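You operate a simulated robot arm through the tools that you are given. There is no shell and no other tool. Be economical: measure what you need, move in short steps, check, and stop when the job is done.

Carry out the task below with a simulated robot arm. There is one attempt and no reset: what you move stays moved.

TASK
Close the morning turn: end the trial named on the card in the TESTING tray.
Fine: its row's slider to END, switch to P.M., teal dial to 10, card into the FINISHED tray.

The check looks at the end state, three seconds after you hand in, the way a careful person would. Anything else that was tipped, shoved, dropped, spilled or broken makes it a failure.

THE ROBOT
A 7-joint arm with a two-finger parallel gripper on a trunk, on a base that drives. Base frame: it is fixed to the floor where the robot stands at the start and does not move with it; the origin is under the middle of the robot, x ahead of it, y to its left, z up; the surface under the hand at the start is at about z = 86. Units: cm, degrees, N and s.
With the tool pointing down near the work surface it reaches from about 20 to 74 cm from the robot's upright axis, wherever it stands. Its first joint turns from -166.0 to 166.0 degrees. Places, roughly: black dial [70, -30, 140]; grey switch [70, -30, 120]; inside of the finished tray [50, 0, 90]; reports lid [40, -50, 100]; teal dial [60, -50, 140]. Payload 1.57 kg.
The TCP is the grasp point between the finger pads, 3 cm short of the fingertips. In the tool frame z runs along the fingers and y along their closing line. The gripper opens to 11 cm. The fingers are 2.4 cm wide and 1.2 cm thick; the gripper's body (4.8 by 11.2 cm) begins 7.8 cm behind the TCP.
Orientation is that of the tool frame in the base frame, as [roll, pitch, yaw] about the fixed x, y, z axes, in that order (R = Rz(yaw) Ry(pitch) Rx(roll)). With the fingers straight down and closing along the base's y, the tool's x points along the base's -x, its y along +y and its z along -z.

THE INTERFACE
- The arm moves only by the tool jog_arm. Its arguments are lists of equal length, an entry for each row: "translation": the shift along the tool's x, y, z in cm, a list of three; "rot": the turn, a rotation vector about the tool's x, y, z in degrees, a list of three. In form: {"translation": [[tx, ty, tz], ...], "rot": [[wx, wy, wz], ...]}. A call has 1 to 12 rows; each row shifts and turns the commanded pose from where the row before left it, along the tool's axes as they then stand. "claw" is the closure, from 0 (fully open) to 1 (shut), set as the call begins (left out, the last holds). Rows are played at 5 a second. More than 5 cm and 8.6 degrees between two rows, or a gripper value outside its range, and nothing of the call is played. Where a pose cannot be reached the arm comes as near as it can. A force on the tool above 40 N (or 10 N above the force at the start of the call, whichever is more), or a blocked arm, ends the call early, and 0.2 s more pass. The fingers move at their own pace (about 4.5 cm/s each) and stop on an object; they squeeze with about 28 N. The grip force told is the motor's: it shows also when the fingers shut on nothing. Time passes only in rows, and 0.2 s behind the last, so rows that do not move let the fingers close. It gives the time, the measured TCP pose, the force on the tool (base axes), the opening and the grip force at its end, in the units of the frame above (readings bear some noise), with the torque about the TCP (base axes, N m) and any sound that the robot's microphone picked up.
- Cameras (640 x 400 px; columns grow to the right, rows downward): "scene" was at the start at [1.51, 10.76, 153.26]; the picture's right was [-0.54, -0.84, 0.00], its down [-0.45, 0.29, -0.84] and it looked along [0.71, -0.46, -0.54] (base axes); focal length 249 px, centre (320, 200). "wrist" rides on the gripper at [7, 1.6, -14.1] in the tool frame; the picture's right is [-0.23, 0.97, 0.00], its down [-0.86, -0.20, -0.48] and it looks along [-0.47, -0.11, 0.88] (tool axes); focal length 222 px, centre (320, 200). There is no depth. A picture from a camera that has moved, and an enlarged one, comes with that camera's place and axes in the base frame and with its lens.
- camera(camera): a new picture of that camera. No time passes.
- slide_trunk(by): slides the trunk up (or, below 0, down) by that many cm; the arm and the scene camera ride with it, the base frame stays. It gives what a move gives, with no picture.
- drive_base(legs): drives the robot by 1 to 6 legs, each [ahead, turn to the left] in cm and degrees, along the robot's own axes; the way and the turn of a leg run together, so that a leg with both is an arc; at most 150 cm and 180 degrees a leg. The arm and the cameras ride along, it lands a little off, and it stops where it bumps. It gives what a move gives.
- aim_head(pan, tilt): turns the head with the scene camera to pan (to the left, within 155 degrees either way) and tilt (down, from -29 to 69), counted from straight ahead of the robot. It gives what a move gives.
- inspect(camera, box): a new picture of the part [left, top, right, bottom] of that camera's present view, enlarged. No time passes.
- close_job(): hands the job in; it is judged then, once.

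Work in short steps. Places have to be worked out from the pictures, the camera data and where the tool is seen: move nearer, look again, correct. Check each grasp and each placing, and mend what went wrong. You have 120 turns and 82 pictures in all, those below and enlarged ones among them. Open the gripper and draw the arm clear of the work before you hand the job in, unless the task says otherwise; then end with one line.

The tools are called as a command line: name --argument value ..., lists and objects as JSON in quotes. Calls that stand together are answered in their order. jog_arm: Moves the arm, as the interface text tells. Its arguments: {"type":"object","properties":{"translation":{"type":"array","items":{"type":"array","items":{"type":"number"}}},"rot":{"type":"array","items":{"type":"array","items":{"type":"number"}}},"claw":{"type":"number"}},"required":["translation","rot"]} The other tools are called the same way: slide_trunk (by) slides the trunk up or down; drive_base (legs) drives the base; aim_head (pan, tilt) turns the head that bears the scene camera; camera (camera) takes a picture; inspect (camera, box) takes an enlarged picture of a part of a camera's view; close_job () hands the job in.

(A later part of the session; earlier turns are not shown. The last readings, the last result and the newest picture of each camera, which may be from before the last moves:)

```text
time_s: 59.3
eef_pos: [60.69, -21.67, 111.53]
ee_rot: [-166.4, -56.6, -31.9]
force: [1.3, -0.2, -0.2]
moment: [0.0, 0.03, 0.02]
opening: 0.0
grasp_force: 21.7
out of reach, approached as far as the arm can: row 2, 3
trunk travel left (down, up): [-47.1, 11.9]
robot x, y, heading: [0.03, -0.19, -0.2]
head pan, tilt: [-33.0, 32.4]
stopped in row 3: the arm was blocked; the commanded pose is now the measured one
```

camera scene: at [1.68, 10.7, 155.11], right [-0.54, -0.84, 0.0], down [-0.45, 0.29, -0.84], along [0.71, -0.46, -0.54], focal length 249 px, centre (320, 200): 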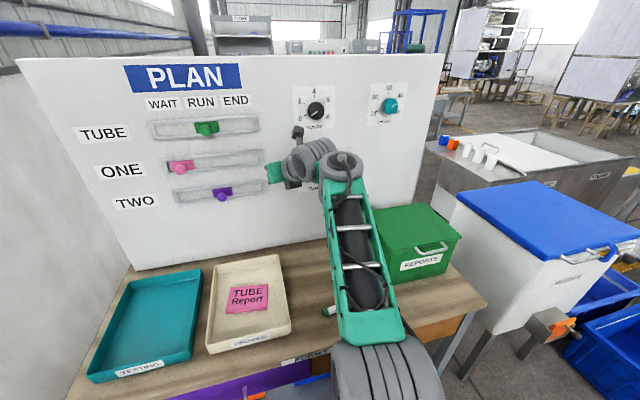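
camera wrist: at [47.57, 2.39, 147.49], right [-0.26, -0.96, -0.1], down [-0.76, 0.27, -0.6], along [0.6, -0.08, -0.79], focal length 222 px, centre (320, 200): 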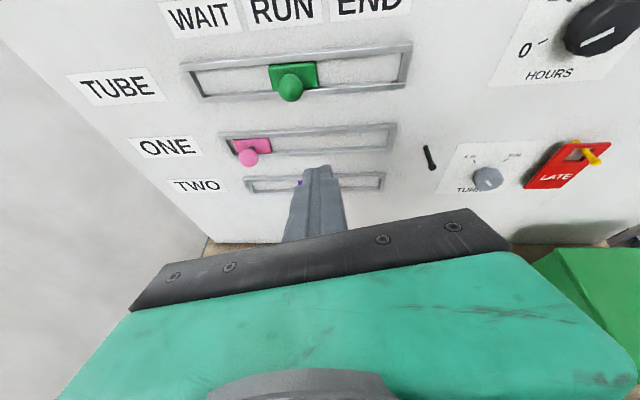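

I look down at the shoulder and elbow to see what is jamming.

aim_head --pan -50 --tilt 62

camera --camera "scene"

```text
time_s: 60.2
eef_pos: [60.76, -21.62, 111.99]
ee_rot: [-166.3, -56.7, -31.9]
force: [0.0, 0.9, -0.3]
moment: [0.03, -0.02, 0.01]
opening: 0.0
grasp_force: 21.5
trunk travel left (down, up): [-47.1, 11.9]
robot x, y, heading: [-0.35, 0.01, -0.0]
head pan, tilt: [-50.0, 62.0]
```

```text
55 pictures are left
camera scene: at [-1.79, 10.7, 151.21], right [-0.77, -0.64, 0.0], down [-0.57, 0.68, -0.47], along [0.3, -0.36, -0.88], focal length 249 px, centre (320, 200)
```

scene: 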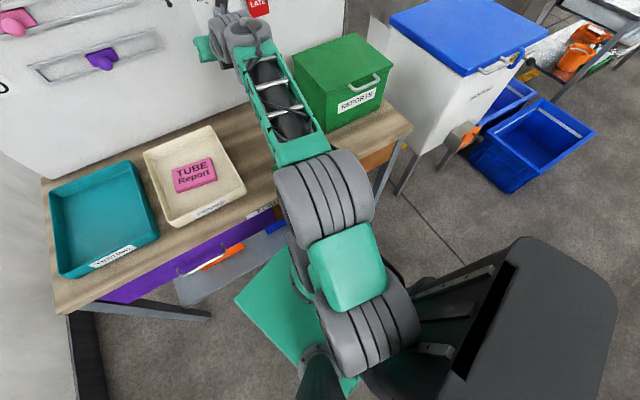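

Re-fitting the stuck poses, the wrist seems unable to straighten closer than about 30° to the forearm. So the forearm must slope upward: trunk lower, arm extended, tool tilted slightly down. I raise the hand first.

jog_arm --translation '[[3.34, -0.52, -2.14], [3.34, -0.52, -2.14], [3.34, -0.52, -2.14], [3.34, -0.52, -2.14], [3.34, -0.52, -2.14], [3.34, -0.52, -2.14]]' --rot '[[0, 0, 0], [0, 0, 0], [0, 0, 0], [0, 0, 0], [0, 0, 0], [0, 0, 0]]'

slide_trunk --by -12

jog_arm --translation '[[3.34, -0.52, -2.14], [3.34, -0.52, -2.14], [3.34, -0.52, -2.14]]' --rot '[[0, 0, 0], [0, 0, 0], [0, 0, 0]]'

```text
time_s: 61.6
eef_pos: [60.43, -21.44, 136.53]
ee_rot: [-166.3, -57.1, -31.7]
force: [0.4, -0.4, -0.1]
moment: [-0.01, 0.02, 0.04]
opening: 0.01
grasp_force: 21.8
trunk travel left (down, up): [-47.1, 11.9]
robot x, y, heading: [-0.42, 0.09, 0.1]
head pan, tilt: [-50.0, 62.0]
```

```text
time_s: 63.1
eef_pos: [60.45, -21.37, 124.53]
ee_rot: [-166.3, -57.3, -31.8]
force: [0.1, 0.6, 0.4]
moment: [0.01, 0.01, 0.0]
opening: 0.02
grasp_force: 21.4
trunk travel left (down, up): [-35.1, 23.9]
robot x, y, heading: [0.35, -0.18, -0.1]
head pan, tilt: [-50.0, 62.0]
```

```text
time_s: 63.9
eef_pos: [59.91, -21.36, 135.95]
ee_rot: [-166.2, -57.3, -31.7]
force: [-1.2, 0.3, 0.5]
moment: [-0.01, -0.02, -0.02]
opening: 0.01
grasp_force: 20.7
out of reach, approached as far as the arm can: row 3
trunk travel left (down, up): [-35.1, 23.9]
robot x, y, heading: [0.01, 0.05, -0.0]
head pan, tilt: [-50.0, 62.0]
```

That fits the reach model. I tilt the tool up by 17° here and level its closing line.

jog_arm --translation '[[0, 0, 0], [0, 0, 0], [0, 0, 0], [0, 0, 0]]' --rot '[[0.6, 4.2, -2.2], [0.6, 4.2, -2.2], [0.6, 4.2, -2.2], [0.6, 4.2, -2.2]]'

```text
time_s: 64.9
eef_pos: [59.97, -21.42, 135.97]
ee_rot: [-179.0, -75.3, -15.2]
force: [-0.3, 0.3, -0.1]
moment: [0.0, -0.02, 0.0]
opening: 0.01
grasp_force: 21.2
trunk travel left (down, up): [-35.1, 23.9]
robot x, y, heading: [0.02, -0.09, -0.1]
head pan, tilt: [-50.0, 62.0]
```

That works. I continue to near-horizontal and heading -19°, then bring the head back up to view.

jog_arm --translation '[[0, 0, 0], [0, 0, 0], [0, 0, 0]]' --rot '[[-1.4, 4.5, 0], [-1.4, 4.5, 0], [-1.4, 4.5, 0]]'

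aim_head --pan -25 --tilt 10

camera --camera "scene"

camera --camera "wrist"

```text
time_s: 65.7
eef_pos: [59.17, -22.33, 136.19]
ee_rot: [-179.7, -88.8, -18.4]
force: [0.0, 0.1, 1.2]
moment: [0.04, -0.01, 0.0]
opening: 0.0
grasp_force: 20.9
out of reach, approached as far as the arm can: row 3
trunk travel left (down, up): [-35.1, 23.9]
robot x, y, heading: [0.15, -0.09, -0.1]
head pan, tilt: [-50.0, 62.0]
```

```text
time_s: 66.9
eef_pos: [59.29, -22.2, 136.09]
ee_rot: [-179.5, -88.7, -18.7]
force: [1.1, -0.1, -0.4]
moment: [0.01, -0.01, -0.03]
opening: 0.02
grasp_force: 21.7
trunk travel left (down, up): [-35.1, 23.9]
robot x, y, heading: [-0.11, 0.1, -0.1]
head pan, tilt: [-25.0, 10.0]
```

```text
54 pictures are left
camera scene: at [2.49, 11.7, 146.86], right [-0.42, -0.91, 0.0], down [-0.16, 0.07, -0.98], along [0.89, -0.42, -0.17], focal length 249 px, centre (320, 200)
```

scene: 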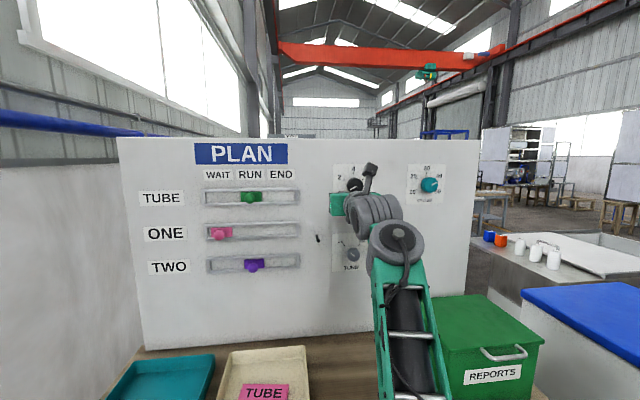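

```text
53 pictures are left
camera wrist: at [45.55, -19.5, 143.26], right [-0.31, -0.92, -0.23], down [-0.41, 0.34, -0.84], along [0.86, -0.16, -0.49], focal length 222 px, centre (320, 200)
```

wrist: 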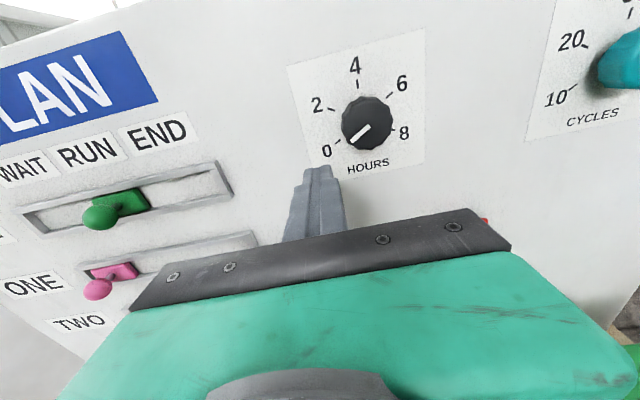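

The tool is now horizontal and facing the board. Triangulating, the green knob is at about [73.9, 0.1, 135.4]. I move left past it at standoff, to about 5 cm left of the knob.

jog_arm --translation '[[0, -4.4, -0.46], [0, -4.4, -0.46], [0, -4.4, -0.46], [0, -4.4, -0.46], [0, -4.4, -0.46], [0, -4.4, -0.46], [0, -4.4, -0.46]]' --rot '[[0, 0, 0], [0, 0, 0], [0, 0, 0], [0, 0, 0], [0, 0, 0], [0, 0, 0], [0, 0, 0]]'

camera --camera "wrist"

camera --camera "scene"

```text
time_s: 68.5
eef_pos: [53.88, -17.35, 139.65]
ee_rot: [-172.6, -87.9, -24.8]
force: [-0.4, 0.1, 0.5]
moment: [0.0, 0.0, -0.03]
opening: 0.0
grasp_force: 20.8
out of reach, approached as far as the arm can: row 1, 2, 3, 4, 5, 6, 7
trunk travel left (down, up): [-35.1, 23.9]
robot x, y, heading: [0.19, -0.22, -0.3]
head pan, tilt: [-25.0, 10.0]
```

```text
52 pictures are left
camera wrist: at [40.17, -14.71, 147.06], right [-0.3, -0.93, -0.23], down [-0.42, 0.35, -0.84], along [0.85, -0.15, -0.5], focal length 222 px, centre (320, 200)
```

wrist: 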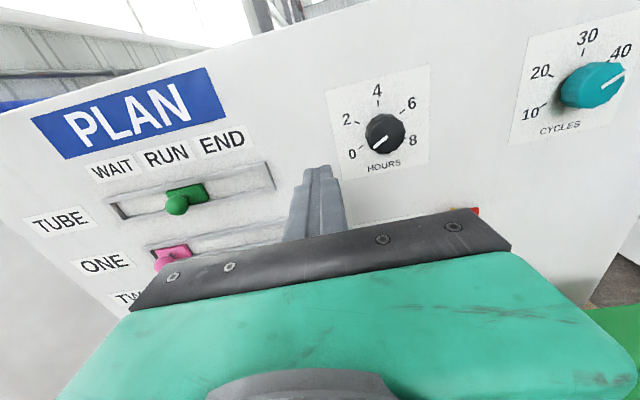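

```text
51 pictures are left
camera scene: at [2.49, 11.71, 147.01], right [-0.42, -0.91, 0.0], down [-0.16, 0.07, -0.98], along [0.89, -0.42, -0.17], focal length 249 px, centre (320, 200)
```

scene: 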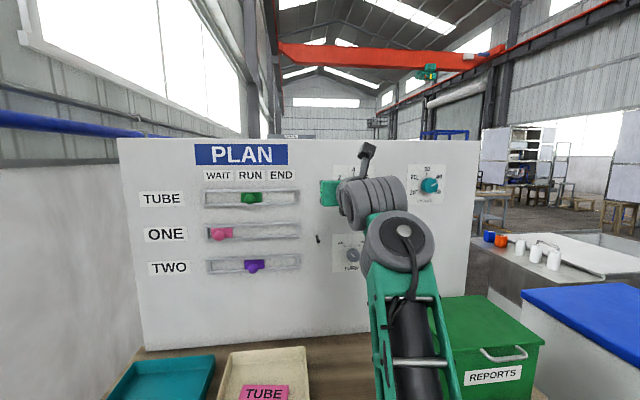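

I was at the wrist's straightening limit. I tilt the tool down 16° for freedom, push slightly forward, and read the pose.

jog_arm --translation '[[0, 0, 0], [0, 0, 0], [0, 0, 1], [0, 0, 2]]' --rot '[[0, -5.5, 0], [0, -5.5, 0], [0, -5.5, 0], [0, 0, 0]]'

jog_arm --translation '[[0, -3, 0], [0, -3, 0]]' --rot '[[0, 0, 0], [0, 0, 0]]'

```text
time_s: 69.5
eef_pos: [55.91, -18.35, 139.1]
ee_rot: [179.0, -72.2, -17.6]
force: [0.3, -1.3, -0.9]
moment: [0.01, 0.01, 0.0]
opening: 0.0
grasp_force: 21.3
out of reach, approached as far as the arm can: row 1
trunk travel left (down, up): [-35.1, 23.9]
robot x, y, heading: [0.13, -0.27, -0.0]
head pan, tilt: [-25.0, 10.0]
```

```text
time_s: 70.1
eef_pos: [56.11, -16.65, 139.64]
ee_rot: [-179.3, -72.1, -18.1]
force: [-0.6, 0.4, 0.5]
moment: [-0.02, 0.01, 0.02]
opening: 0.0
grasp_force: 21.7
out of reach, approached as far as the arm can: row 1, 2
trunk travel left (down, up): [-35.1, 23.9]
robot x, y, heading: [0.33, 0.26, 0.1]
head pan, tilt: [-25.0, 10.0]
```

Moving left at this heading is refused: the wrist cannot point right of the arm's own azimuth. A finger push does not need a square approach, so I swing the heading left to about +3° while moving to the left side of the knob.

jog_arm --translation '[[0, 0, 0], [0.9, -3.66, 0.9], [-0.13, -3.61, 1.08], [-0.07, -3.55, 1.26], [-0.02, -3.49, 1.43], [0.04, -3.41, 1.6], [0.09, -3.32, 1.77], [0.15, -3.23, 1.94]]' --rot '[[4, 0, -1.3], [2.85, 0, -0.93], [2.85, 0, -0.93], [2.85, 0, -0.93], [2.85, 0, -0.93], [2.85, 0, -0.93], [2.85, 0, -0.93], [1, 0, -0.3]]'

camera --camera "wrist"

```text
time_s: 71.9
eef_pos: [67.96, 3.76, 137.7]
ee_rot: [-179.4, -72.0, 5.0]
force: [0.1, 0.6, 0.6]
moment: [-0.02, -0.01, -0.01]
opening: 0.02
grasp_force: 21.4
out of reach, approached as far as the arm can: row 6, 7, 8
trunk travel left (down, up): [-35.1, 23.9]
robot x, y, heading: [0.27, 0.08, 0.2]
head pan, tilt: [-25.0, 10.0]
```

```text
50 pictures are left
camera wrist: at [56.98, 0.91, 148.59], right [0.03, -0.98, -0.22], down [-0.74, 0.13, -0.66], along [0.68, 0.18, -0.71], focal length 222 px, centre (320, 200)
```

wrist: 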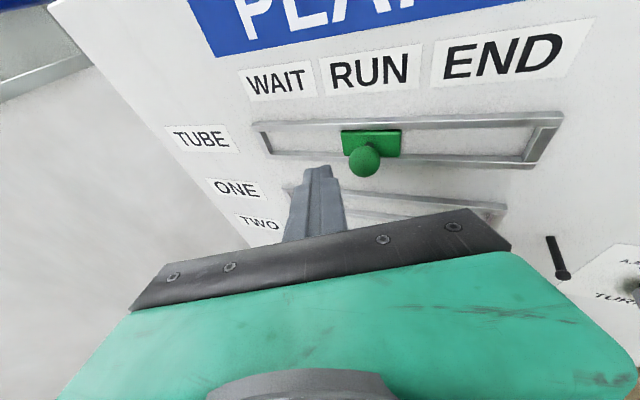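

The wrist view confirms the knob at [74, 0.1, 135.4], but the arm is at full stretch. I raise the trunk 7 cm, bring the hand back down, and step left of the knob before going forward.

slide_trunk --by 7

jog_arm --translation '[[-3.95, 0, 1.28], [-3.95, 0, 1.28], [0.25, -1.82, 0.78]]' --rot '[[0, 0, 0], [0, 0, 0], [0, 0, 0]]'

camera --camera "wrist"

```text
time_s: 73.0
eef_pos: [67.99, 3.64, 144.6]
ee_rot: [-179.4, -71.9, 5.0]
force: [0.2, -0.2, 0.7]
moment: [-0.02, 0.0, 0.05]
opening: 0.02
grasp_force: 20.7
trunk travel left (down, up): [-42.1, 16.9]
robot x, y, heading: [0.25, -0.04, 0.1]
head pan, tilt: [-25.0, 10.0]
```

```text
time_s: 73.8
eef_pos: [68.39, 3.36, 136.9]
ee_rot: [-177.0, -71.8, 3.5]
force: [0.4, -0.7, -0.2]
moment: [0.03, 0.0, 0.01]
opening: 0.0
grasp_force: 21.1
out of reach, approached as far as the arm can: row 2, 3
trunk travel left (down, up): [-42.1, 16.9]
robot x, y, heading: [-0.4, -0.21, 0.2]
head pan, tilt: [-25.0, 10.0]
```

```text
49 pictures are left
camera wrist: at [57.43, 0.3, 147.87], right [0.04, -0.97, -0.23], down [-0.74, 0.13, -0.66], along [0.67, 0.2, -0.71], focal length 222 px, centre (320, 200)
```

wrist: 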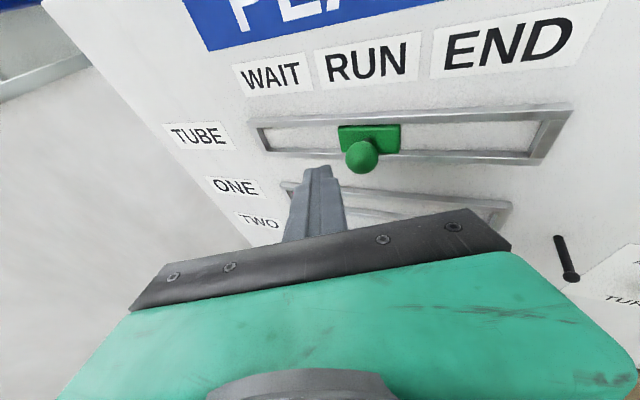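

Limited again on the left side. I give it more heading (left 10°) and 5° more downward tilt, then step left.

jog_arm --translation '[[0, 0, 0], [0, 0, 0], [0.2, -1.2, 0.5], [0.2, -1.2, 0.5]]' --rot '[[4.5, -2.5, -1.5], [4.5, -2.5, -1.5], [0, 0, 0], [0, 0, 0]]'

camera --camera "wrist"

```text
time_s: 74.8
eef_pos: [68.76, 6.01, 136.75]
ee_rot: [-178.6, -66.9, 13.8]
force: [0.0, -0.2, 0.2]
moment: [0.0, 0.0, 0.0]
opening: 0.01
grasp_force: 21.3
trunk travel left (down, up): [-42.1, 16.9]
robot x, y, heading: [0.17, 0.01, 0.7]
head pan, tilt: [-25.0, 10.0]
```

```text
48 pictures are left
camera wrist: at [59.42, 1.66, 148.67], right [0.17, -0.96, -0.22], down [-0.8, 0.0, -0.6], along [0.57, 0.27, -0.77], focal length 222 px, centre (320, 200)
```

wrist: 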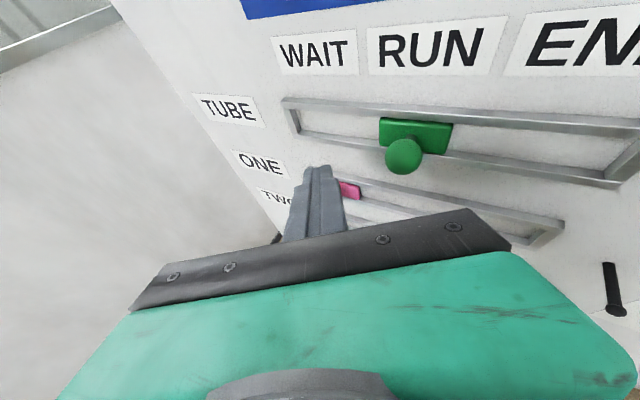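

The tip is now about 5 cm left of the knob at its height. I move it straight in toward the board by 5 cm.

jog_arm --translation '[[0.54, 0.9, 1.28], [0.54, 0.9, 1.28], [0.54, 0.9, 1.28]]' --rot '[[0, 0, 0], [0, 0, 0], [0, 0, 0]]'

camera --camera "wrist"

```text
time_s: 75.6
eef_pos: [73.73, 4.47, 136.81]
ee_rot: [-178.6, -67.0, 13.7]
force: [0.0, -1.2, 0.8]
moment: [-0.03, 0.06, -0.01]
opening: 0.01
grasp_force: 21.2
trunk travel left (down, up): [-42.1, 16.9]
robot x, y, heading: [0.13, -0.05, 0.2]
head pan, tilt: [-25.0, 10.0]
```

```text
47 pictures are left
camera wrist: at [64.27, 0.11, 148.63], right [0.17, -0.96, -0.22], down [-0.8, 0.0, -0.6], along [0.57, 0.27, -0.77], focal length 222 px, centre (320, 200)
```

wrist: 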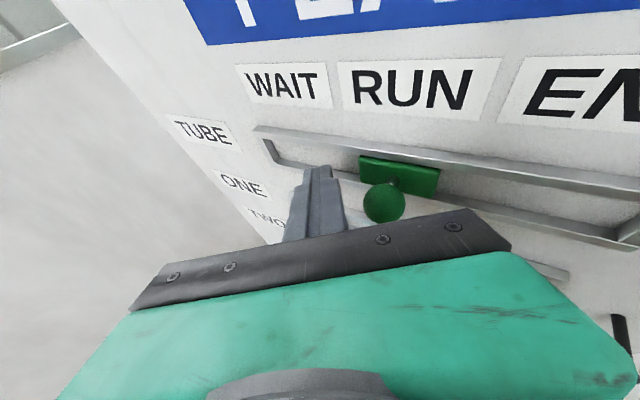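

The finger is beside the knob at the right depth. I push right along the board.

jog_arm --translation '[[-0.21, 0.84, -0.5], [-0.21, 0.84, -0.5], [-0.21, 0.84, -0.5], [-0.21, 0.84, -0.5], [-0.21, 0.84, -0.5], [-0.21, 0.84, -0.5], [-0.21, 0.84, -0.5], [-0.21, 0.84, -0.5]]' --rot '[[0, 0, 0], [0, 0, 0], [0, 0, 0], [0, 0, 0], [0, 0, 0], [0, 0, 0], [0, 0, 0], [0, 0, 0]]'

camera --camera "wrist"

```text
time_s: 77.4
eef_pos: [71.16, -3.24, 136.66]
ee_rot: [-178.6, -67.1, 13.7]
force: [-1.8, 1.1, 1.0]
moment: [0.03, -0.02, 0.0]
opening: 0.02
grasp_force: 20.9
trunk travel left (down, up): [-42.1, 16.9]
robot x, y, heading: [0.22, -0.48, 0.2]
head pan, tilt: [-25.0, 10.0]
```

```text
46 pictures are left
camera wrist: at [61.68, -7.53, 148.62], right [0.17, -0.96, -0.22], down [-0.8, 0.0, -0.6], along [0.57, 0.27, -0.77], focal length 222 px, centre (320, 200)
```

wrist: 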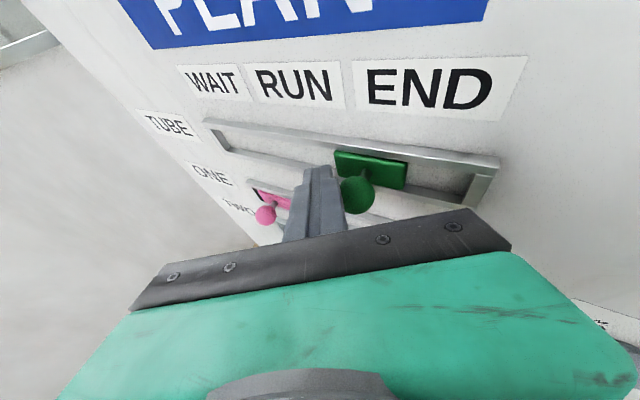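

It is sliding well. I keep going until the end stop.

jog_arm --translation '[[-0.21, 0.84, -0.5], [-0.21, 0.84, -0.5], [-0.21, 0.84, -0.5], [-0.11, 0.42, -0.25], [-0.11, 0.42, -0.25]]' --rot '[[0, 0, 0], [0, 0, 0], [0, 0, 0], [0, 0, 0], [0, 0, 0]]'

camera --camera "wrist"

```text
time_s: 78.6
eef_pos: [70.03, -6.34, 136.66]
ee_rot: [-179.0, -66.9, 14.6]
force: [6.0, 20.4, 1.5]
moment: [0.32, -0.11, 0.19]
opening: 0.02
grasp_force: 20.7
trunk travel left (down, up): [-42.1, 16.9]
robot x, y, heading: [0.06, -0.07, 0.3]
head pan, tilt: [-25.0, 10.0]
```

```text
45 pictures are left
camera wrist: at [60.63, -10.76, 148.55], right [0.17, -0.96, -0.22], down [-0.8, -0.01, -0.6], along [0.57, 0.28, -0.77], focal length 222 px, centre (320, 200)
```

wrist: 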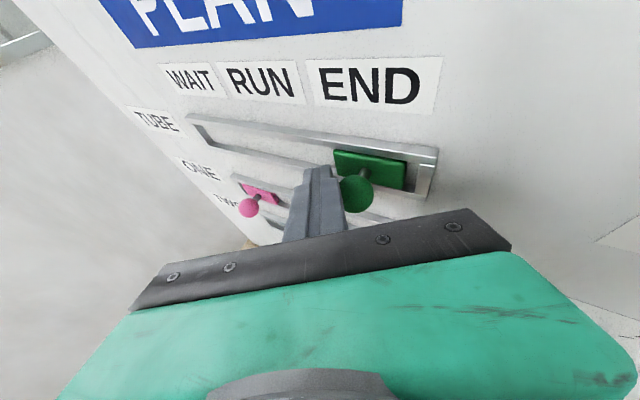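

Force rose to about 20 N, which is the end stop. I nudge once more to be sure, then back off left and away from the board.

jog_arm --translation '[[-0.08, 0.3, -0.18]]' --rot '[[0, 0, 0]]'

jog_arm --translation '[[0.21, -0.84, 0.5], [0.1, -0.42, 0.25], [-0.9, -1.5, -2.1], [-0.9, -1.5, -2.1], [-0.9, -1.5, -2.1]]' --rot '[[0, 0, 0], [0, 0, 0], [0, 0, 0], [0, 0, 0], [0, 0, 0]]'

camera --camera "wrist"

```text
time_s: 79.0
eef_pos: [69.89, -6.42, 136.67]
ee_rot: [-179.3, -66.9, 14.7]
force: [9.0, 32.3, 0.2]
moment: [0.45, -0.11, 0.34]
opening: 0.02
grasp_force: 21.6
trunk travel left (down, up): [-42.1, 16.9]
robot x, y, heading: [-0.35, -0.25, 0.3]
head pan, tilt: [-25.0, 10.0]
```

```text
time_s: 80.2
eef_pos: [62.33, -3.42, 136.67]
ee_rot: [-178.5, -66.9, 13.6]
force: [0.4, 0.0, -0.8]
moment: [0.0, 0.01, 0.02]
opening: 0.01
grasp_force: 21.9
trunk travel left (down, up): [-42.1, 16.9]
robot x, y, heading: [0.25, 0.17, -0.0]
head pan, tilt: [-25.0, 10.0]
```

```text
44 pictures are left
camera wrist: at [52.97, -7.7, 148.49], right [0.17, -0.96, -0.22], down [-0.8, 0.0, -0.6], along [0.57, 0.27, -0.77], focal length 222 px, centre (320, 200)
```

wrist: 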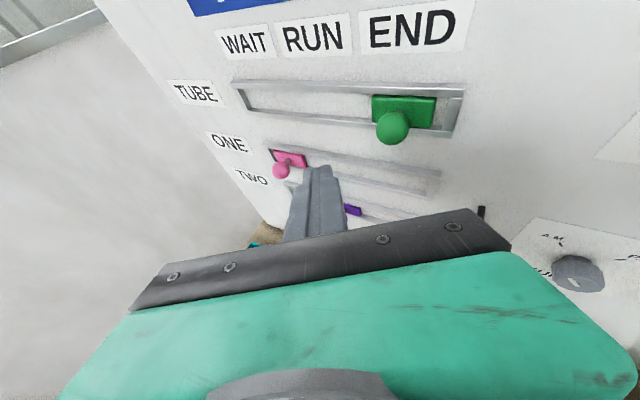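

The TUBE slider sits at END. Next is the grey TURN switch, near [65, -29.6, 117]. I swing the hand right to face it at standoff.

jog_arm --translation '[[-1.61, 2.87, -1.0], [-1.54, 2.96, -0.8], [-1.45, 3.03, -0.6], [-1.37, 3.08, -0.4], [-1.28, 3.12, -0.2], [-1.2, 3.15, 0], [-1.11, 3.16, 0.2], [-1.03, 3.15, 0.4]]' --rot '[[-3.68, 0, 1.57], [-3.68, 0, 1.57], [-3.68, 0, 1.57], [-3.68, 0, 1.57], [-3.68, 0, 1.57], [-3.68, 0, 1.57], [-3.68, 0, 1.57], [-3.68, 0, 1.57]]'

camera --camera "wrist"

```text
time_s: 82.0
eef_pos: [56.38, -28.0, 127.87]
ee_rot: [-178.7, -66.7, -18.2]
force: [0.4, 0.7, 1.2]
moment: [0.0, -0.01, 0.0]
opening: 0.01
grasp_force: 21.3
trunk travel left (down, up): [-42.1, 16.9]
robot x, y, heading: [0.19, -0.13, 0.1]
head pan, tilt: [-25.0, 10.0]
```

```text
43 pictures are left
camera wrist: at [46.21, -26.81, 139.81], right [-0.37, -0.9, -0.22], down [-0.68, 0.42, -0.59], along [0.63, -0.07, -0.77], focal length 222 px, centre (320, 200)
```

wrist: 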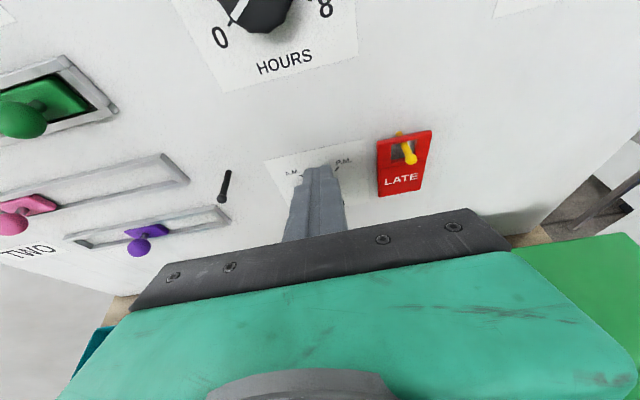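

I lower the trunk in two stages, raising the hand between them, so the tool can point level at the lower switch.

slide_trunk --by -14

jog_arm --translation '[[3.68, 0, -1.57], [3.68, 0, -1.57], [3.68, 0, -1.57]]' --rot '[[0, 0, 0], [0, 0, 0], [0, 0, 0]]'

slide_trunk --by -10

jog_arm --translation '[[0, 0, 0], [0, 0, 0], [0, 0, 0], [0, 0, 0]]' --rot '[[0, 5, 0], [0, 5, 0], [0, 5, 0], [0, 4, 0]]'

aim_head --pan -32 --tilt 10

camera --camera "scene"

```text
time_s: 83.7
eef_pos: [56.46, -28.02, 113.96]
ee_rot: [-178.6, -66.7, -18.1]
force: [0.0, -0.5, 0.3]
moment: [-0.02, 0.01, 0.0]
opening: 0.0
grasp_force: 21.1
trunk travel left (down, up): [-28.1, 30.9]
robot x, y, heading: [0.14, -0.01, -0.1]
head pan, tilt: [-25.0, 10.0]
```

```text
time_s: 84.5
eef_pos: [56.39, -28.33, 125.98]
ee_rot: [-178.5, -66.6, -18.2]
force: [-0.6, -0.7, 0.3]
moment: [-0.01, 0.03, -0.01]
opening: 0.0
grasp_force: 21.2
trunk travel left (down, up): [-28.1, 30.9]
robot x, y, heading: [0.02, -0.24, 0.2]
head pan, tilt: [-25.0, 10.0]
```

```text
time_s: 85.8
eef_pos: [56.45, -28.2, 116.08]
ee_rot: [-178.6, -66.6, -18.2]
force: [0.1, 0.2, 0.4]
moment: [0.02, 0.05, -0.02]
opening: 0.01
grasp_force: 21.0
trunk travel left (down, up): [-18.1, 40.9]
robot x, y, heading: [0.22, -0.09, 0.1]
head pan, tilt: [-25.0, 10.0]
```

```text
time_s: 86.8
eef_pos: [56.41, -28.44, 115.92]
ee_rot: [-173.4, -85.7, -23.5]
force: [-0.2, -0.7, 0.0]
moment: [0.01, 0.02, -0.04]
opening: 0.01
grasp_force: 21.4
trunk travel left (down, up): [-18.1, 40.9]
robot x, y, heading: [-0.06, -0.07, -0.0]
head pan, tilt: [-25.0, 10.0]
```

```text
time_s: 87.5
eef_pos: [56.52, -28.34, 116.11]
ee_rot: [-173.4, -85.6, -23.7]
force: [1.4, -0.3, 0.1]
moment: [0.0, -0.01, 0.0]
opening: 0.01
grasp_force: 20.8
trunk travel left (down, up): [-18.1, 40.9]
robot x, y, heading: [-0.12, -0.06, 0.1]
head pan, tilt: [-32.0, 10.0]
```

```text
42 pictures are left
camera scene: at [1.95, 10.72, 129.87], right [-0.53, -0.85, 0.0], down [-0.15, 0.09, -0.98], along [0.84, -0.52, -0.17], focal length 249 px, centre (320, 200)
```

scene: 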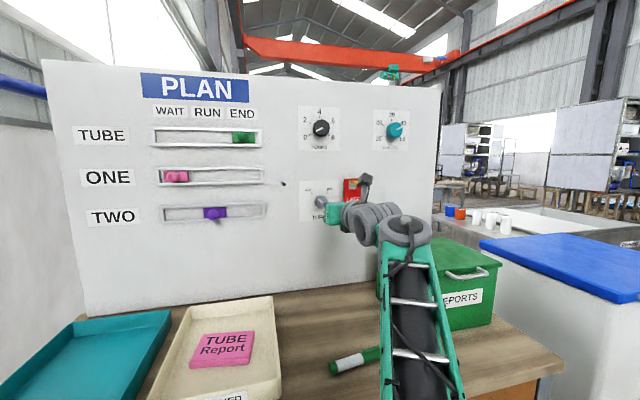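

The tool is level. I zoom in on the switch and dials to refine their positions and pointers.

inspect --camera "scene" --box '[270, 90, 430, 240]'

camera --camera "wrist"

```text
2.67 times, centred on (350, 165) of scene
camera zoom: at [1.95, 10.72, 129.87], right [-0.53, -0.85, 0.0], down [-0.15, 0.09, -0.98], along [0.84, -0.52, -0.17], focal length 664 px, centre (240, 293)
```

zoom: 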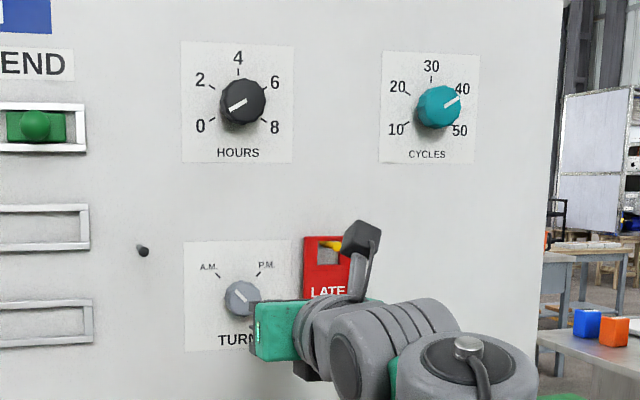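

```text
40 pictures are left
camera wrist: at [43.02, -26.04, 124.01], right [-0.3, -0.92, -0.24], down [-0.46, 0.36, -0.81], along [0.84, -0.14, -0.53], focal length 222 px, centre (320, 200)
```

wrist: 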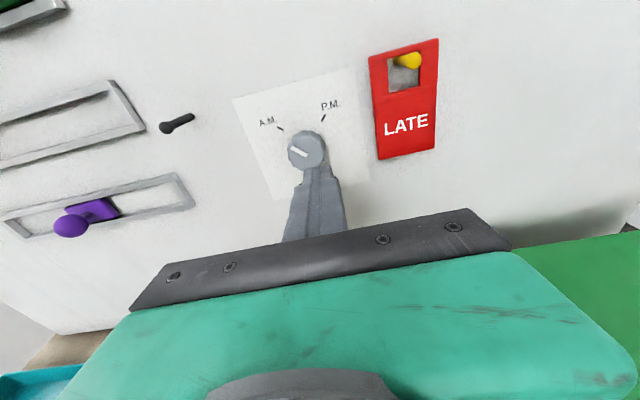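

The switch is at about [66, -29.5, 116], pointer at A.M. I half-open the gripper, shift left 2 cm, square the heading and close to 4 cm.

jog_arm --translation '[[0, -1, 0], [0, -1, 0], [0, 0, 2], [0, 0, 2]]' --rot '[[-1, 0, 0], [-1, 0, 0], [0, 0, 0], [0, 0, 0]]' --claw 0.5

camera --camera "wrist"

inspect --camera "scene" --box '[280, 150, 400, 240]'

```text
time_s: 88.5
eef_pos: [60.72, -27.57, 115.62]
ee_rot: [-175.1, -85.7, -23.8]
force: [0.2, 0.3, -0.1]
moment: [0.05, 0.01, 0.02]
opening: 5.5
grasp_force: 0.1
trunk travel left (down, up): [-18.1, 40.9]
robot x, y, heading: [0.41, 0.06, 0.2]
head pan, tilt: [-32.0, 10.0]
```

```text
39 pictures are left
camera wrist: at [47.39, -24.72, 123.66], right [-0.33, -0.91, -0.23], down [-0.45, 0.37, -0.82], along [0.83, -0.17, -0.53], focal length 222 px, centre (320, 200)
```

wrist: 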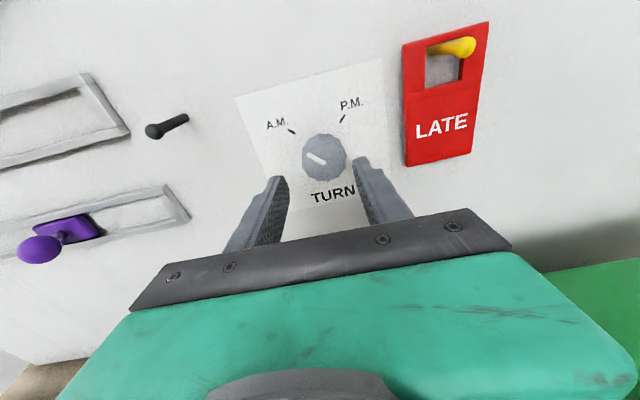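

```text
4.44 times, centred on (340, 195) of scene
camera zoom: at [1.93, 10.73, 129.87], right [-0.53, -0.85, 0.0], down [-0.15, 0.09, -0.98], along [0.83, -0.52, -0.17], focal length 1107 px, centre (231, 222)
```

zoom: 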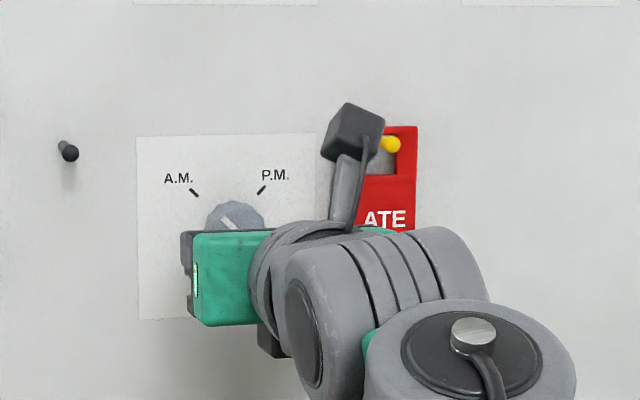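

I fine-adjust (0.5 cm right, 0.8 cm up), then ease forward around the knob.

jog_arm --translation '[[0.8, 0.5, 0], [0, 0, 1], [0, 0, 1], [0, 0, 1]]' --rot '[[0, 0, 0], [0, 0, 0], [0, 0, 0], [0, 0, 0]]'

camera --camera "wrist"

```text
time_s: 89.5
eef_pos: [63.54, -29.06, 116.33]
ee_rot: [-175.4, -85.8, -23.7]
force: [-0.5, 0.2, 0.1]
moment: [-0.02, 0.05, -0.01]
opening: 5.48
grasp_force: 0.2
trunk travel left (down, up): [-18.1, 40.9]
robot x, y, heading: [0.56, 0.07, -0.1]
head pan, tilt: [-32.0, 10.0]
```

```text
37 pictures are left
camera wrist: at [50.19, -26.23, 124.29], right [-0.33, -0.91, -0.23], down [-0.45, 0.37, -0.82], along [0.83, -0.17, -0.53], focal length 222 px, centre (320, 200)
```

wrist: 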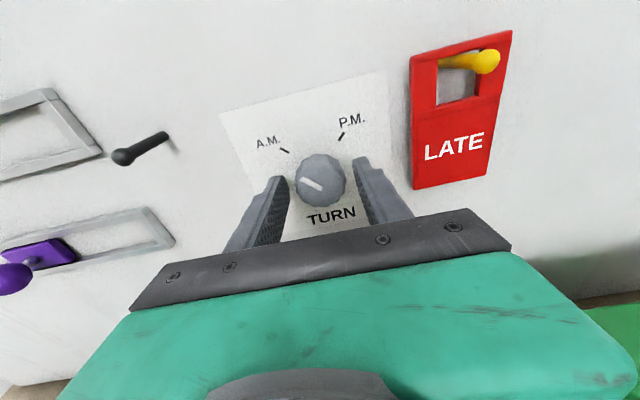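

The knob sits between the fingers. I go 0.5 cm more forward and close.

jog_arm --translation '[[0.2, 0, 0.5]]' --rot '[[0, 0, 0]]'

jog_arm --translation '[[0, 0, 0], [0, 0, 0], [0, 0, 0], [0, 0, 0]]' --rot '[[0, 0, 0], [0, 0, 0], [0, 0, 0], [0, 0, 0]]' --claw 1

camera --camera "wrist"

```text
time_s: 89.9
eef_pos: [64.09, -29.24, 116.48]
ee_rot: [-175.2, -85.6, -23.6]
force: [0.5, -0.1, 0.7]
moment: [0.02, 0.01, -0.02]
opening: 5.5
grasp_force: 0.1
trunk travel left (down, up): [-18.1, 40.9]
robot x, y, heading: [0.14, 0.16, -0.4]
head pan, tilt: [-32.0, 10.0]
```

```text
time_s: 90.9
eef_pos: [64.06, -29.2, 116.55]
ee_rot: [-175.5, -85.7, -23.5]
force: [0.5, 0.1, -0.7]
moment: [-0.04, -0.03, 0.04]
opening: 3.96
grasp_force: 41.6
trunk travel left (down, up): [-18.1, 40.9]
robot x, y, heading: [-0.01, -0.07, -0.0]
head pan, tilt: [-32.0, 10.0]
```

```text
36 pictures are left
camera wrist: at [50.71, -26.38, 124.46], right [-0.33, -0.91, -0.23], down [-0.45, 0.37, -0.82], along [0.83, -0.17, -0.53], focal length 222 px, centre (320, 200)
```

wrist: 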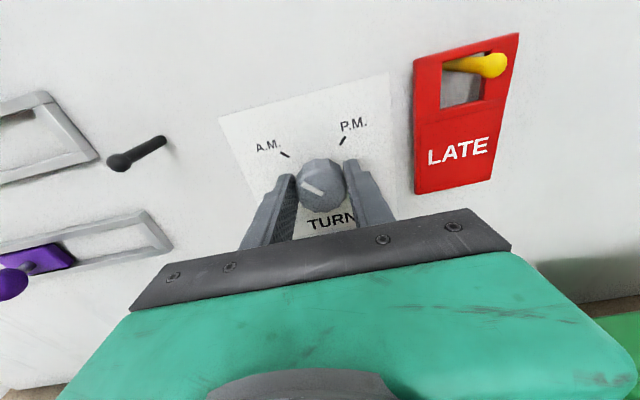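

Gripped at 4.0 cm. I turn it clockwise (+z) in 8° rows.

jog_arm --translation '[[0, 0, 0], [0, 0, 0], [0, 0, 0], [0, 0, 0], [0, 0, 0], [0, 0, 0]]' --rot '[[0, 0, 8], [0, 0, 8], [0, 0, 8], [0, 0, 8], [0, 0, 8], [0, 0, 8]]'

camera --camera "wrist"

```text
time_s: 92.3
eef_pos: [63.97, -29.53, 116.39]
ee_rot: [-95.9, -41.3, -105.2]
force: [-4.2, -2.1, -2.5]
moment: [0.03, 0.26, 1.32]
opening: 3.98
grasp_force: 44.9
trunk travel left (down, up): [-18.1, 40.9]
robot x, y, heading: [-0.22, 0.2, -0.1]
head pan, tilt: [-32.0, 10.0]
```

```text
35 pictures are left
camera wrist: at [48.89, -30.91, 120.83], right [-0.22, -0.43, -0.88], down [-0.23, 0.9, -0.38], along [0.95, 0.12, -0.29], focal length 222 px, centre (320, 200)
```

wrist: 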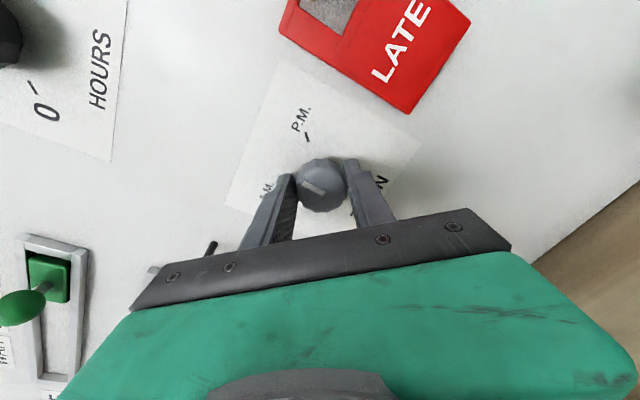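

It is unclear whether the knob turned, so I zoom in on it.

inspect --camera "wrist" --box '[220, 60, 420, 240]'

```text
2.22 times, centred on (320, 150) of wrist
camera zoom: at [48.89, -30.91, 120.83], right [-0.22, -0.43, -0.88], down [-0.23, 0.9, -0.38], along [0.95, 0.12, -0.29], focal length 494 px, centre (320, 311)
```

zoom: 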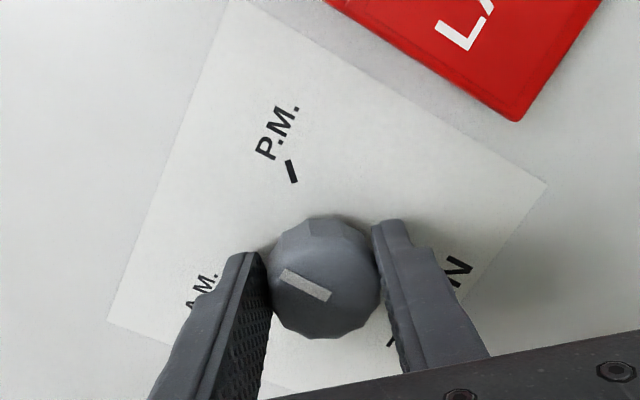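

The pointer keeps its place relative to the hand, so the knob is turning with it, about halfway now. I continue to about 90°.

jog_arm --translation '[[0, 0, 0], [0, 0, 0], [0, 0, 0], [0, 0, 0], [0, 0, 0]]' --rot '[[0, 0, 8], [0, 0, 8], [0, 0, 8], [0, 0, 8], [0, 0, 8]]'

inspect --camera "wrist" --box '[220, 60, 420, 240]'

```text
time_s: 93.5
eef_pos: [63.97, -29.53, 116.16]
ee_rot: [-94.5, -1.4, -108.8]
force: [-12.9, -2.9, -19.7]
moment: [-0.15, -0.26, 1.0]
opening: 4.04
grasp_force: 45.0
trunk travel left (down, up): [-18.1, 40.9]
robot x, y, heading: [-0.2, 0.31, -0.3]
head pan, tilt: [-32.0, 10.0]
```

```text
2.22 times, centred on (320, 150) of wrist
camera zoom: at [48.3, -31.56, 115.82], right [-0.01, 0.22, -0.98], down [-0.16, 0.96, 0.22], along [0.99, 0.16, 0.03], focal length 494 px, centre (320, 311)
```

zoom: 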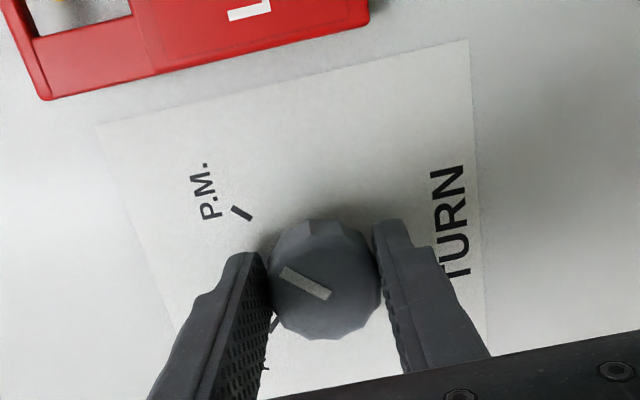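

The pointer now lines up with the P.M. tick. I release and back straight out.

jog_arm --translation '[[0, 0, 0], [0, 0, 0], [0, 0, -2], [0, 0, -3], [0, 0, -3], [0, 0, -2]]' --rot '[[0, 0, 0], [0, 0, 0], [0, 0, 0], [0, 0, 0], [0, 0, 0], [0, 0, 0]]' --claw 0.5

inspect --camera "wrist" --box '[200, 60, 440, 240]'

```text
time_s: 94.9
eef_pos: [54.47, -26.11, 117.42]
ee_rot: [-94.3, -1.6, -108.8]
force: [-0.7, 0.1, -0.3]
moment: [0.02, -0.03, -0.02]
opening: 5.5
grasp_force: 0.0
trunk travel left (down, up): [-18.1, 40.9]
robot x, y, heading: [0.27, -0.32, 0.2]
head pan, tilt: [-32.0, 10.0]
```

```text
2.22 times, centred on (320, 150) of wrist
camera zoom: at [38.83, -28.18, 116.98], right [-0.01, 0.21, -0.98], down [-0.16, 0.96, 0.21], along [0.99, 0.16, 0.03], focal length 494 px, centre (320, 311)
```

zoom: 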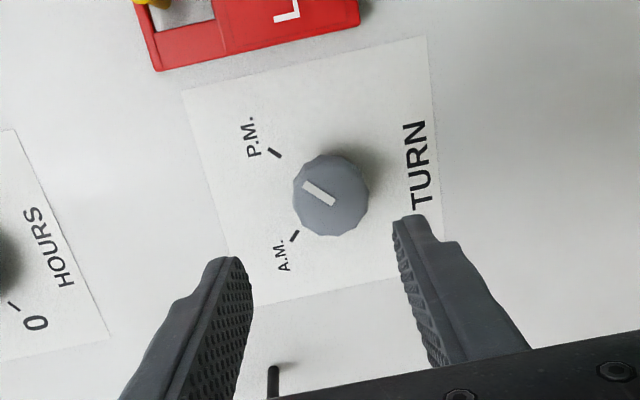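

The switch shows P.M. Now the teal dial, at about [57.7, -51.5, 137.8]. I raise the trunk, then move right at standoff, keeping the +88° hand roll so I have room to turn back about 180°.

slide_trunk --by 24

jog_arm --translation '[[4.6, 0.7, 0], [4.6, 0.7, 0], [4.6, 0.7, 0], [4.6, 0.7, 0], [4.6, 0.7, 0]]' --rot '[[0, 0, 0], [0, 0, 0], [0, 0, 0], [0, 0, 0], [0, 0, 0]]'

camera --camera "wrist"

camera --camera "scene"

```text
time_s: 97.4
eef_pos: [54.58, -26.11, 141.4]
ee_rot: [-94.3, -1.6, -108.9]
force: [0.4, -0.3, 0.7]
moment: [0.0, 0.0, 0.0]
opening: 5.51
grasp_force: 0.0
trunk travel left (down, up): [-42.1, 16.9]
robot x, y, heading: [-0.43, 0.48, 0.0]
head pan, tilt: [-32.0, 10.0]
```

```text
time_s: 98.6
eef_pos: [47.02, -48.03, 138.49]
ee_rot: [-94.2, -1.7, -108.7]
force: [0.7, -0.7, 0.2]
moment: [0.01, 0.03, 0.01]
opening: 5.51
grasp_force: 0.1
trunk travel left (down, up): [-42.1, 16.9]
robot x, y, heading: [-0.09, 0.32, 0.1]
head pan, tilt: [-32.0, 10.0]
```

```text
31 pictures are left
camera wrist: at [31.37, -50.17, 138.16], right [-0.01, 0.21, -0.98], down [-0.16, 0.96, 0.21], along [0.99, 0.16, 0.03], focal length 222 px, centre (320, 200)
```

wrist: 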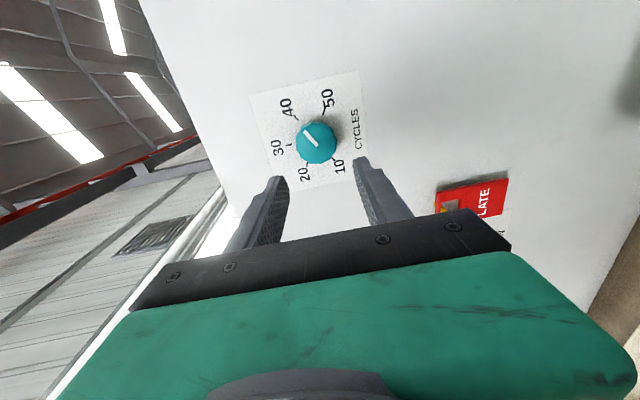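

```text
30 pictures are left
camera scene: at [1.95, 10.65, 153.88], right [-0.53, -0.85, 0.0], down [-0.15, 0.09, -0.98], along [0.83, -0.52, -0.17], focal length 249 px, centre (320, 200)
```

scene: 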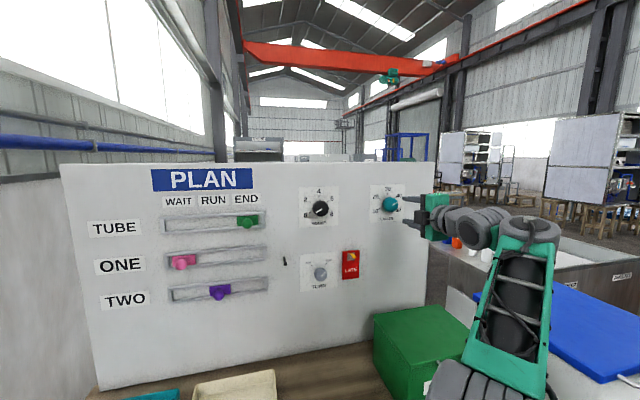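

The dial is well in view, at about [57.5, -52, 137.8]. I go forward 5.5 cm with a slight shift right and recheck centring.

jog_arm --translation '[[0.4, 0, 2.5], [0, 0, 3]]' --rot '[[0, 0, 0], [0, 0, 0]]'

inspect --camera "wrist" --box '[200, 60, 440, 240]'

```text
time_s: 99.2
eef_pos: [52.06, -50.37, 138.16]
ee_rot: [-94.2, -1.6, -108.8]
force: [-0.8, -0.6, -1.2]
moment: [-0.01, -0.03, 0.01]
opening: 5.53
grasp_force: 0.0
trunk travel left (down, up): [-42.1, 16.9]
robot x, y, heading: [0.55, -0.04, 0.2]
head pan, tilt: [-32.0, 10.0]
```

```text
2.22 times, centred on (320, 150) of wrist
camera zoom: at [36.32, -52.35, 137.72], right [-0.01, 0.21, -0.98], down [-0.16, 0.96, 0.21], along [0.99, 0.16, 0.03], focal length 494 px, centre (320, 311)
```

zoom: 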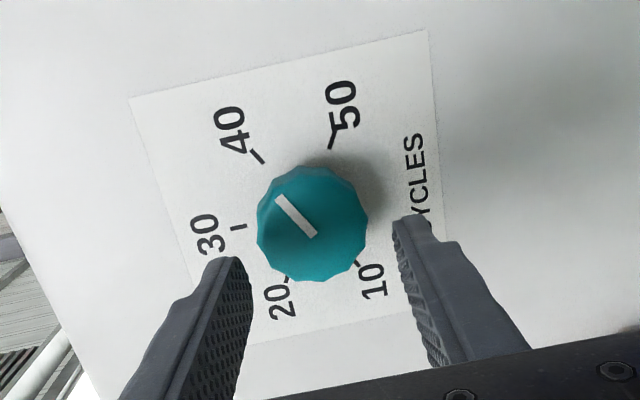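

The pointer reads 40 and the ticks are 60° apart, so 10 is 180° counter-clockwise. I shift right 0.5 cm and go in around the dial.

jog_arm --translation '[[0.5, 0, 1.5], [0, 0, 1.5], [0, 0, 1.3]]' --rot '[[0, 0, 0], [0, 0, 0], [0, 0, 0]]'

inspect --camera "wrist" --box '[200, 60, 440, 240]'

```text
time_s: 100.0
eef_pos: [55.81, -51.86, 137.85]
ee_rot: [-94.4, -1.7, -108.8]
force: [-0.7, 0.0, -0.8]
moment: [-0.01, 0.01, -0.04]
opening: 5.5
grasp_force: 0.0
trunk travel left (down, up): [-42.1, 16.9]
robot x, y, heading: [0.3, -0.05, 0.1]
head pan, tilt: [-32.0, 10.0]
```

```text
2.22 times, centred on (320, 150) of wrist
camera zoom: at [40.14, -53.94, 137.46], right [-0.01, 0.21, -0.98], down [-0.16, 0.96, 0.21], along [0.99, 0.16, 0.03], focal length 494 px, centre (320, 311)
```

zoom: 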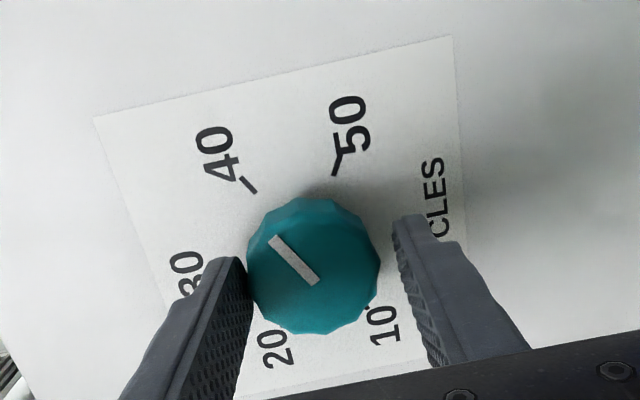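

Nearly centred. I nudge 0.4 cm right and 0.2 cm up, then close.

jog_arm --translation '[[0.4, -0.2, 0.4]]' --rot '[[0, 0, 0]]'

jog_arm --translation '[[0, 0, 0], [0, 0, 0], [0, 0, 0], [0, 0, 0]]' --rot '[[0, 0, 0], [0, 0, 0], [0, 0, 0], [0, 0, 0]]' --claw 1

jog_arm --translation '[[0, 0, 0], [0, 0, 0], [0, 0, 0], [0, 0, 0], [0, 0, 0], [0, 0, 0]]' --rot '[[0, 0, -8], [0, 0, -8], [0, 0, -8], [0, 0, -8], [0, 0, -8], [0, 0, -8]]'

inspect --camera "wrist" --box '[200, 60, 440, 240]'

```text
time_s: 100.4
eef_pos: [56.16, -52.29, 138.06]
ee_rot: [-94.3, -1.7, -108.9]
force: [-0.1, 0.2, 0.6]
moment: [0.01, -0.01, -0.02]
opening: 5.49
grasp_force: 0.0
trunk travel left (down, up): [-42.1, 16.9]
robot x, y, heading: [0.16, -0.09, 0.3]
head pan, tilt: [-32.0, 10.0]
```

```text
time_s: 101.4
eef_pos: [56.15, -52.25, 138.06]
ee_rot: [-94.2, -1.7, -108.7]
force: [5.5, -4.5, 12.2]
moment: [0.01, -0.3, 0.0]
opening: 4.71
grasp_force: 45.0
trunk travel left (down, up): [-42.1, 16.9]
robot x, y, heading: [0.04, -0.26, 0.0]
head pan, tilt: [-32.0, 10.0]
```

```text
time_s: 102.8
eef_pos: [55.98, -52.08, 138.54]
ee_rot: [-96.0, -50.0, -104.2]
force: [7.3, -0.4, 29.9]
moment: [-0.29, -1.11, -0.25]
opening: 4.67
grasp_force: 45.2
trunk travel left (down, up): [-42.1, 16.9]
robot x, y, heading: [-0.03, -0.22, -0.0]
head pan, tilt: [-32.0, 10.0]
```

```text
2.22 times, centred on (320, 150) of wrist
camera zoom: at [41.15, -53.06, 143.67], right [-0.24, -0.55, -0.8], down [-0.26, 0.83, -0.49], along [0.93, 0.09, -0.35], focal length 494 px, centre (320, 311)
```

zoom: 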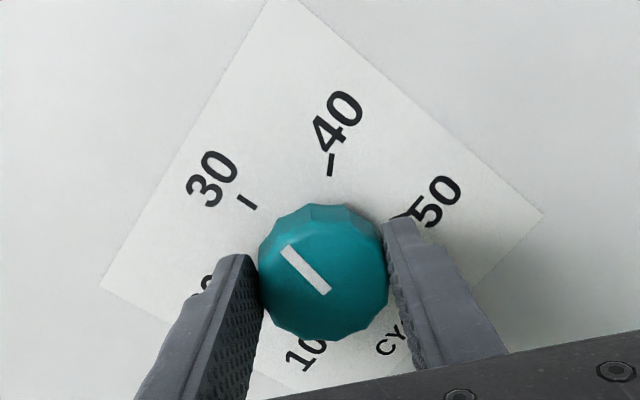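

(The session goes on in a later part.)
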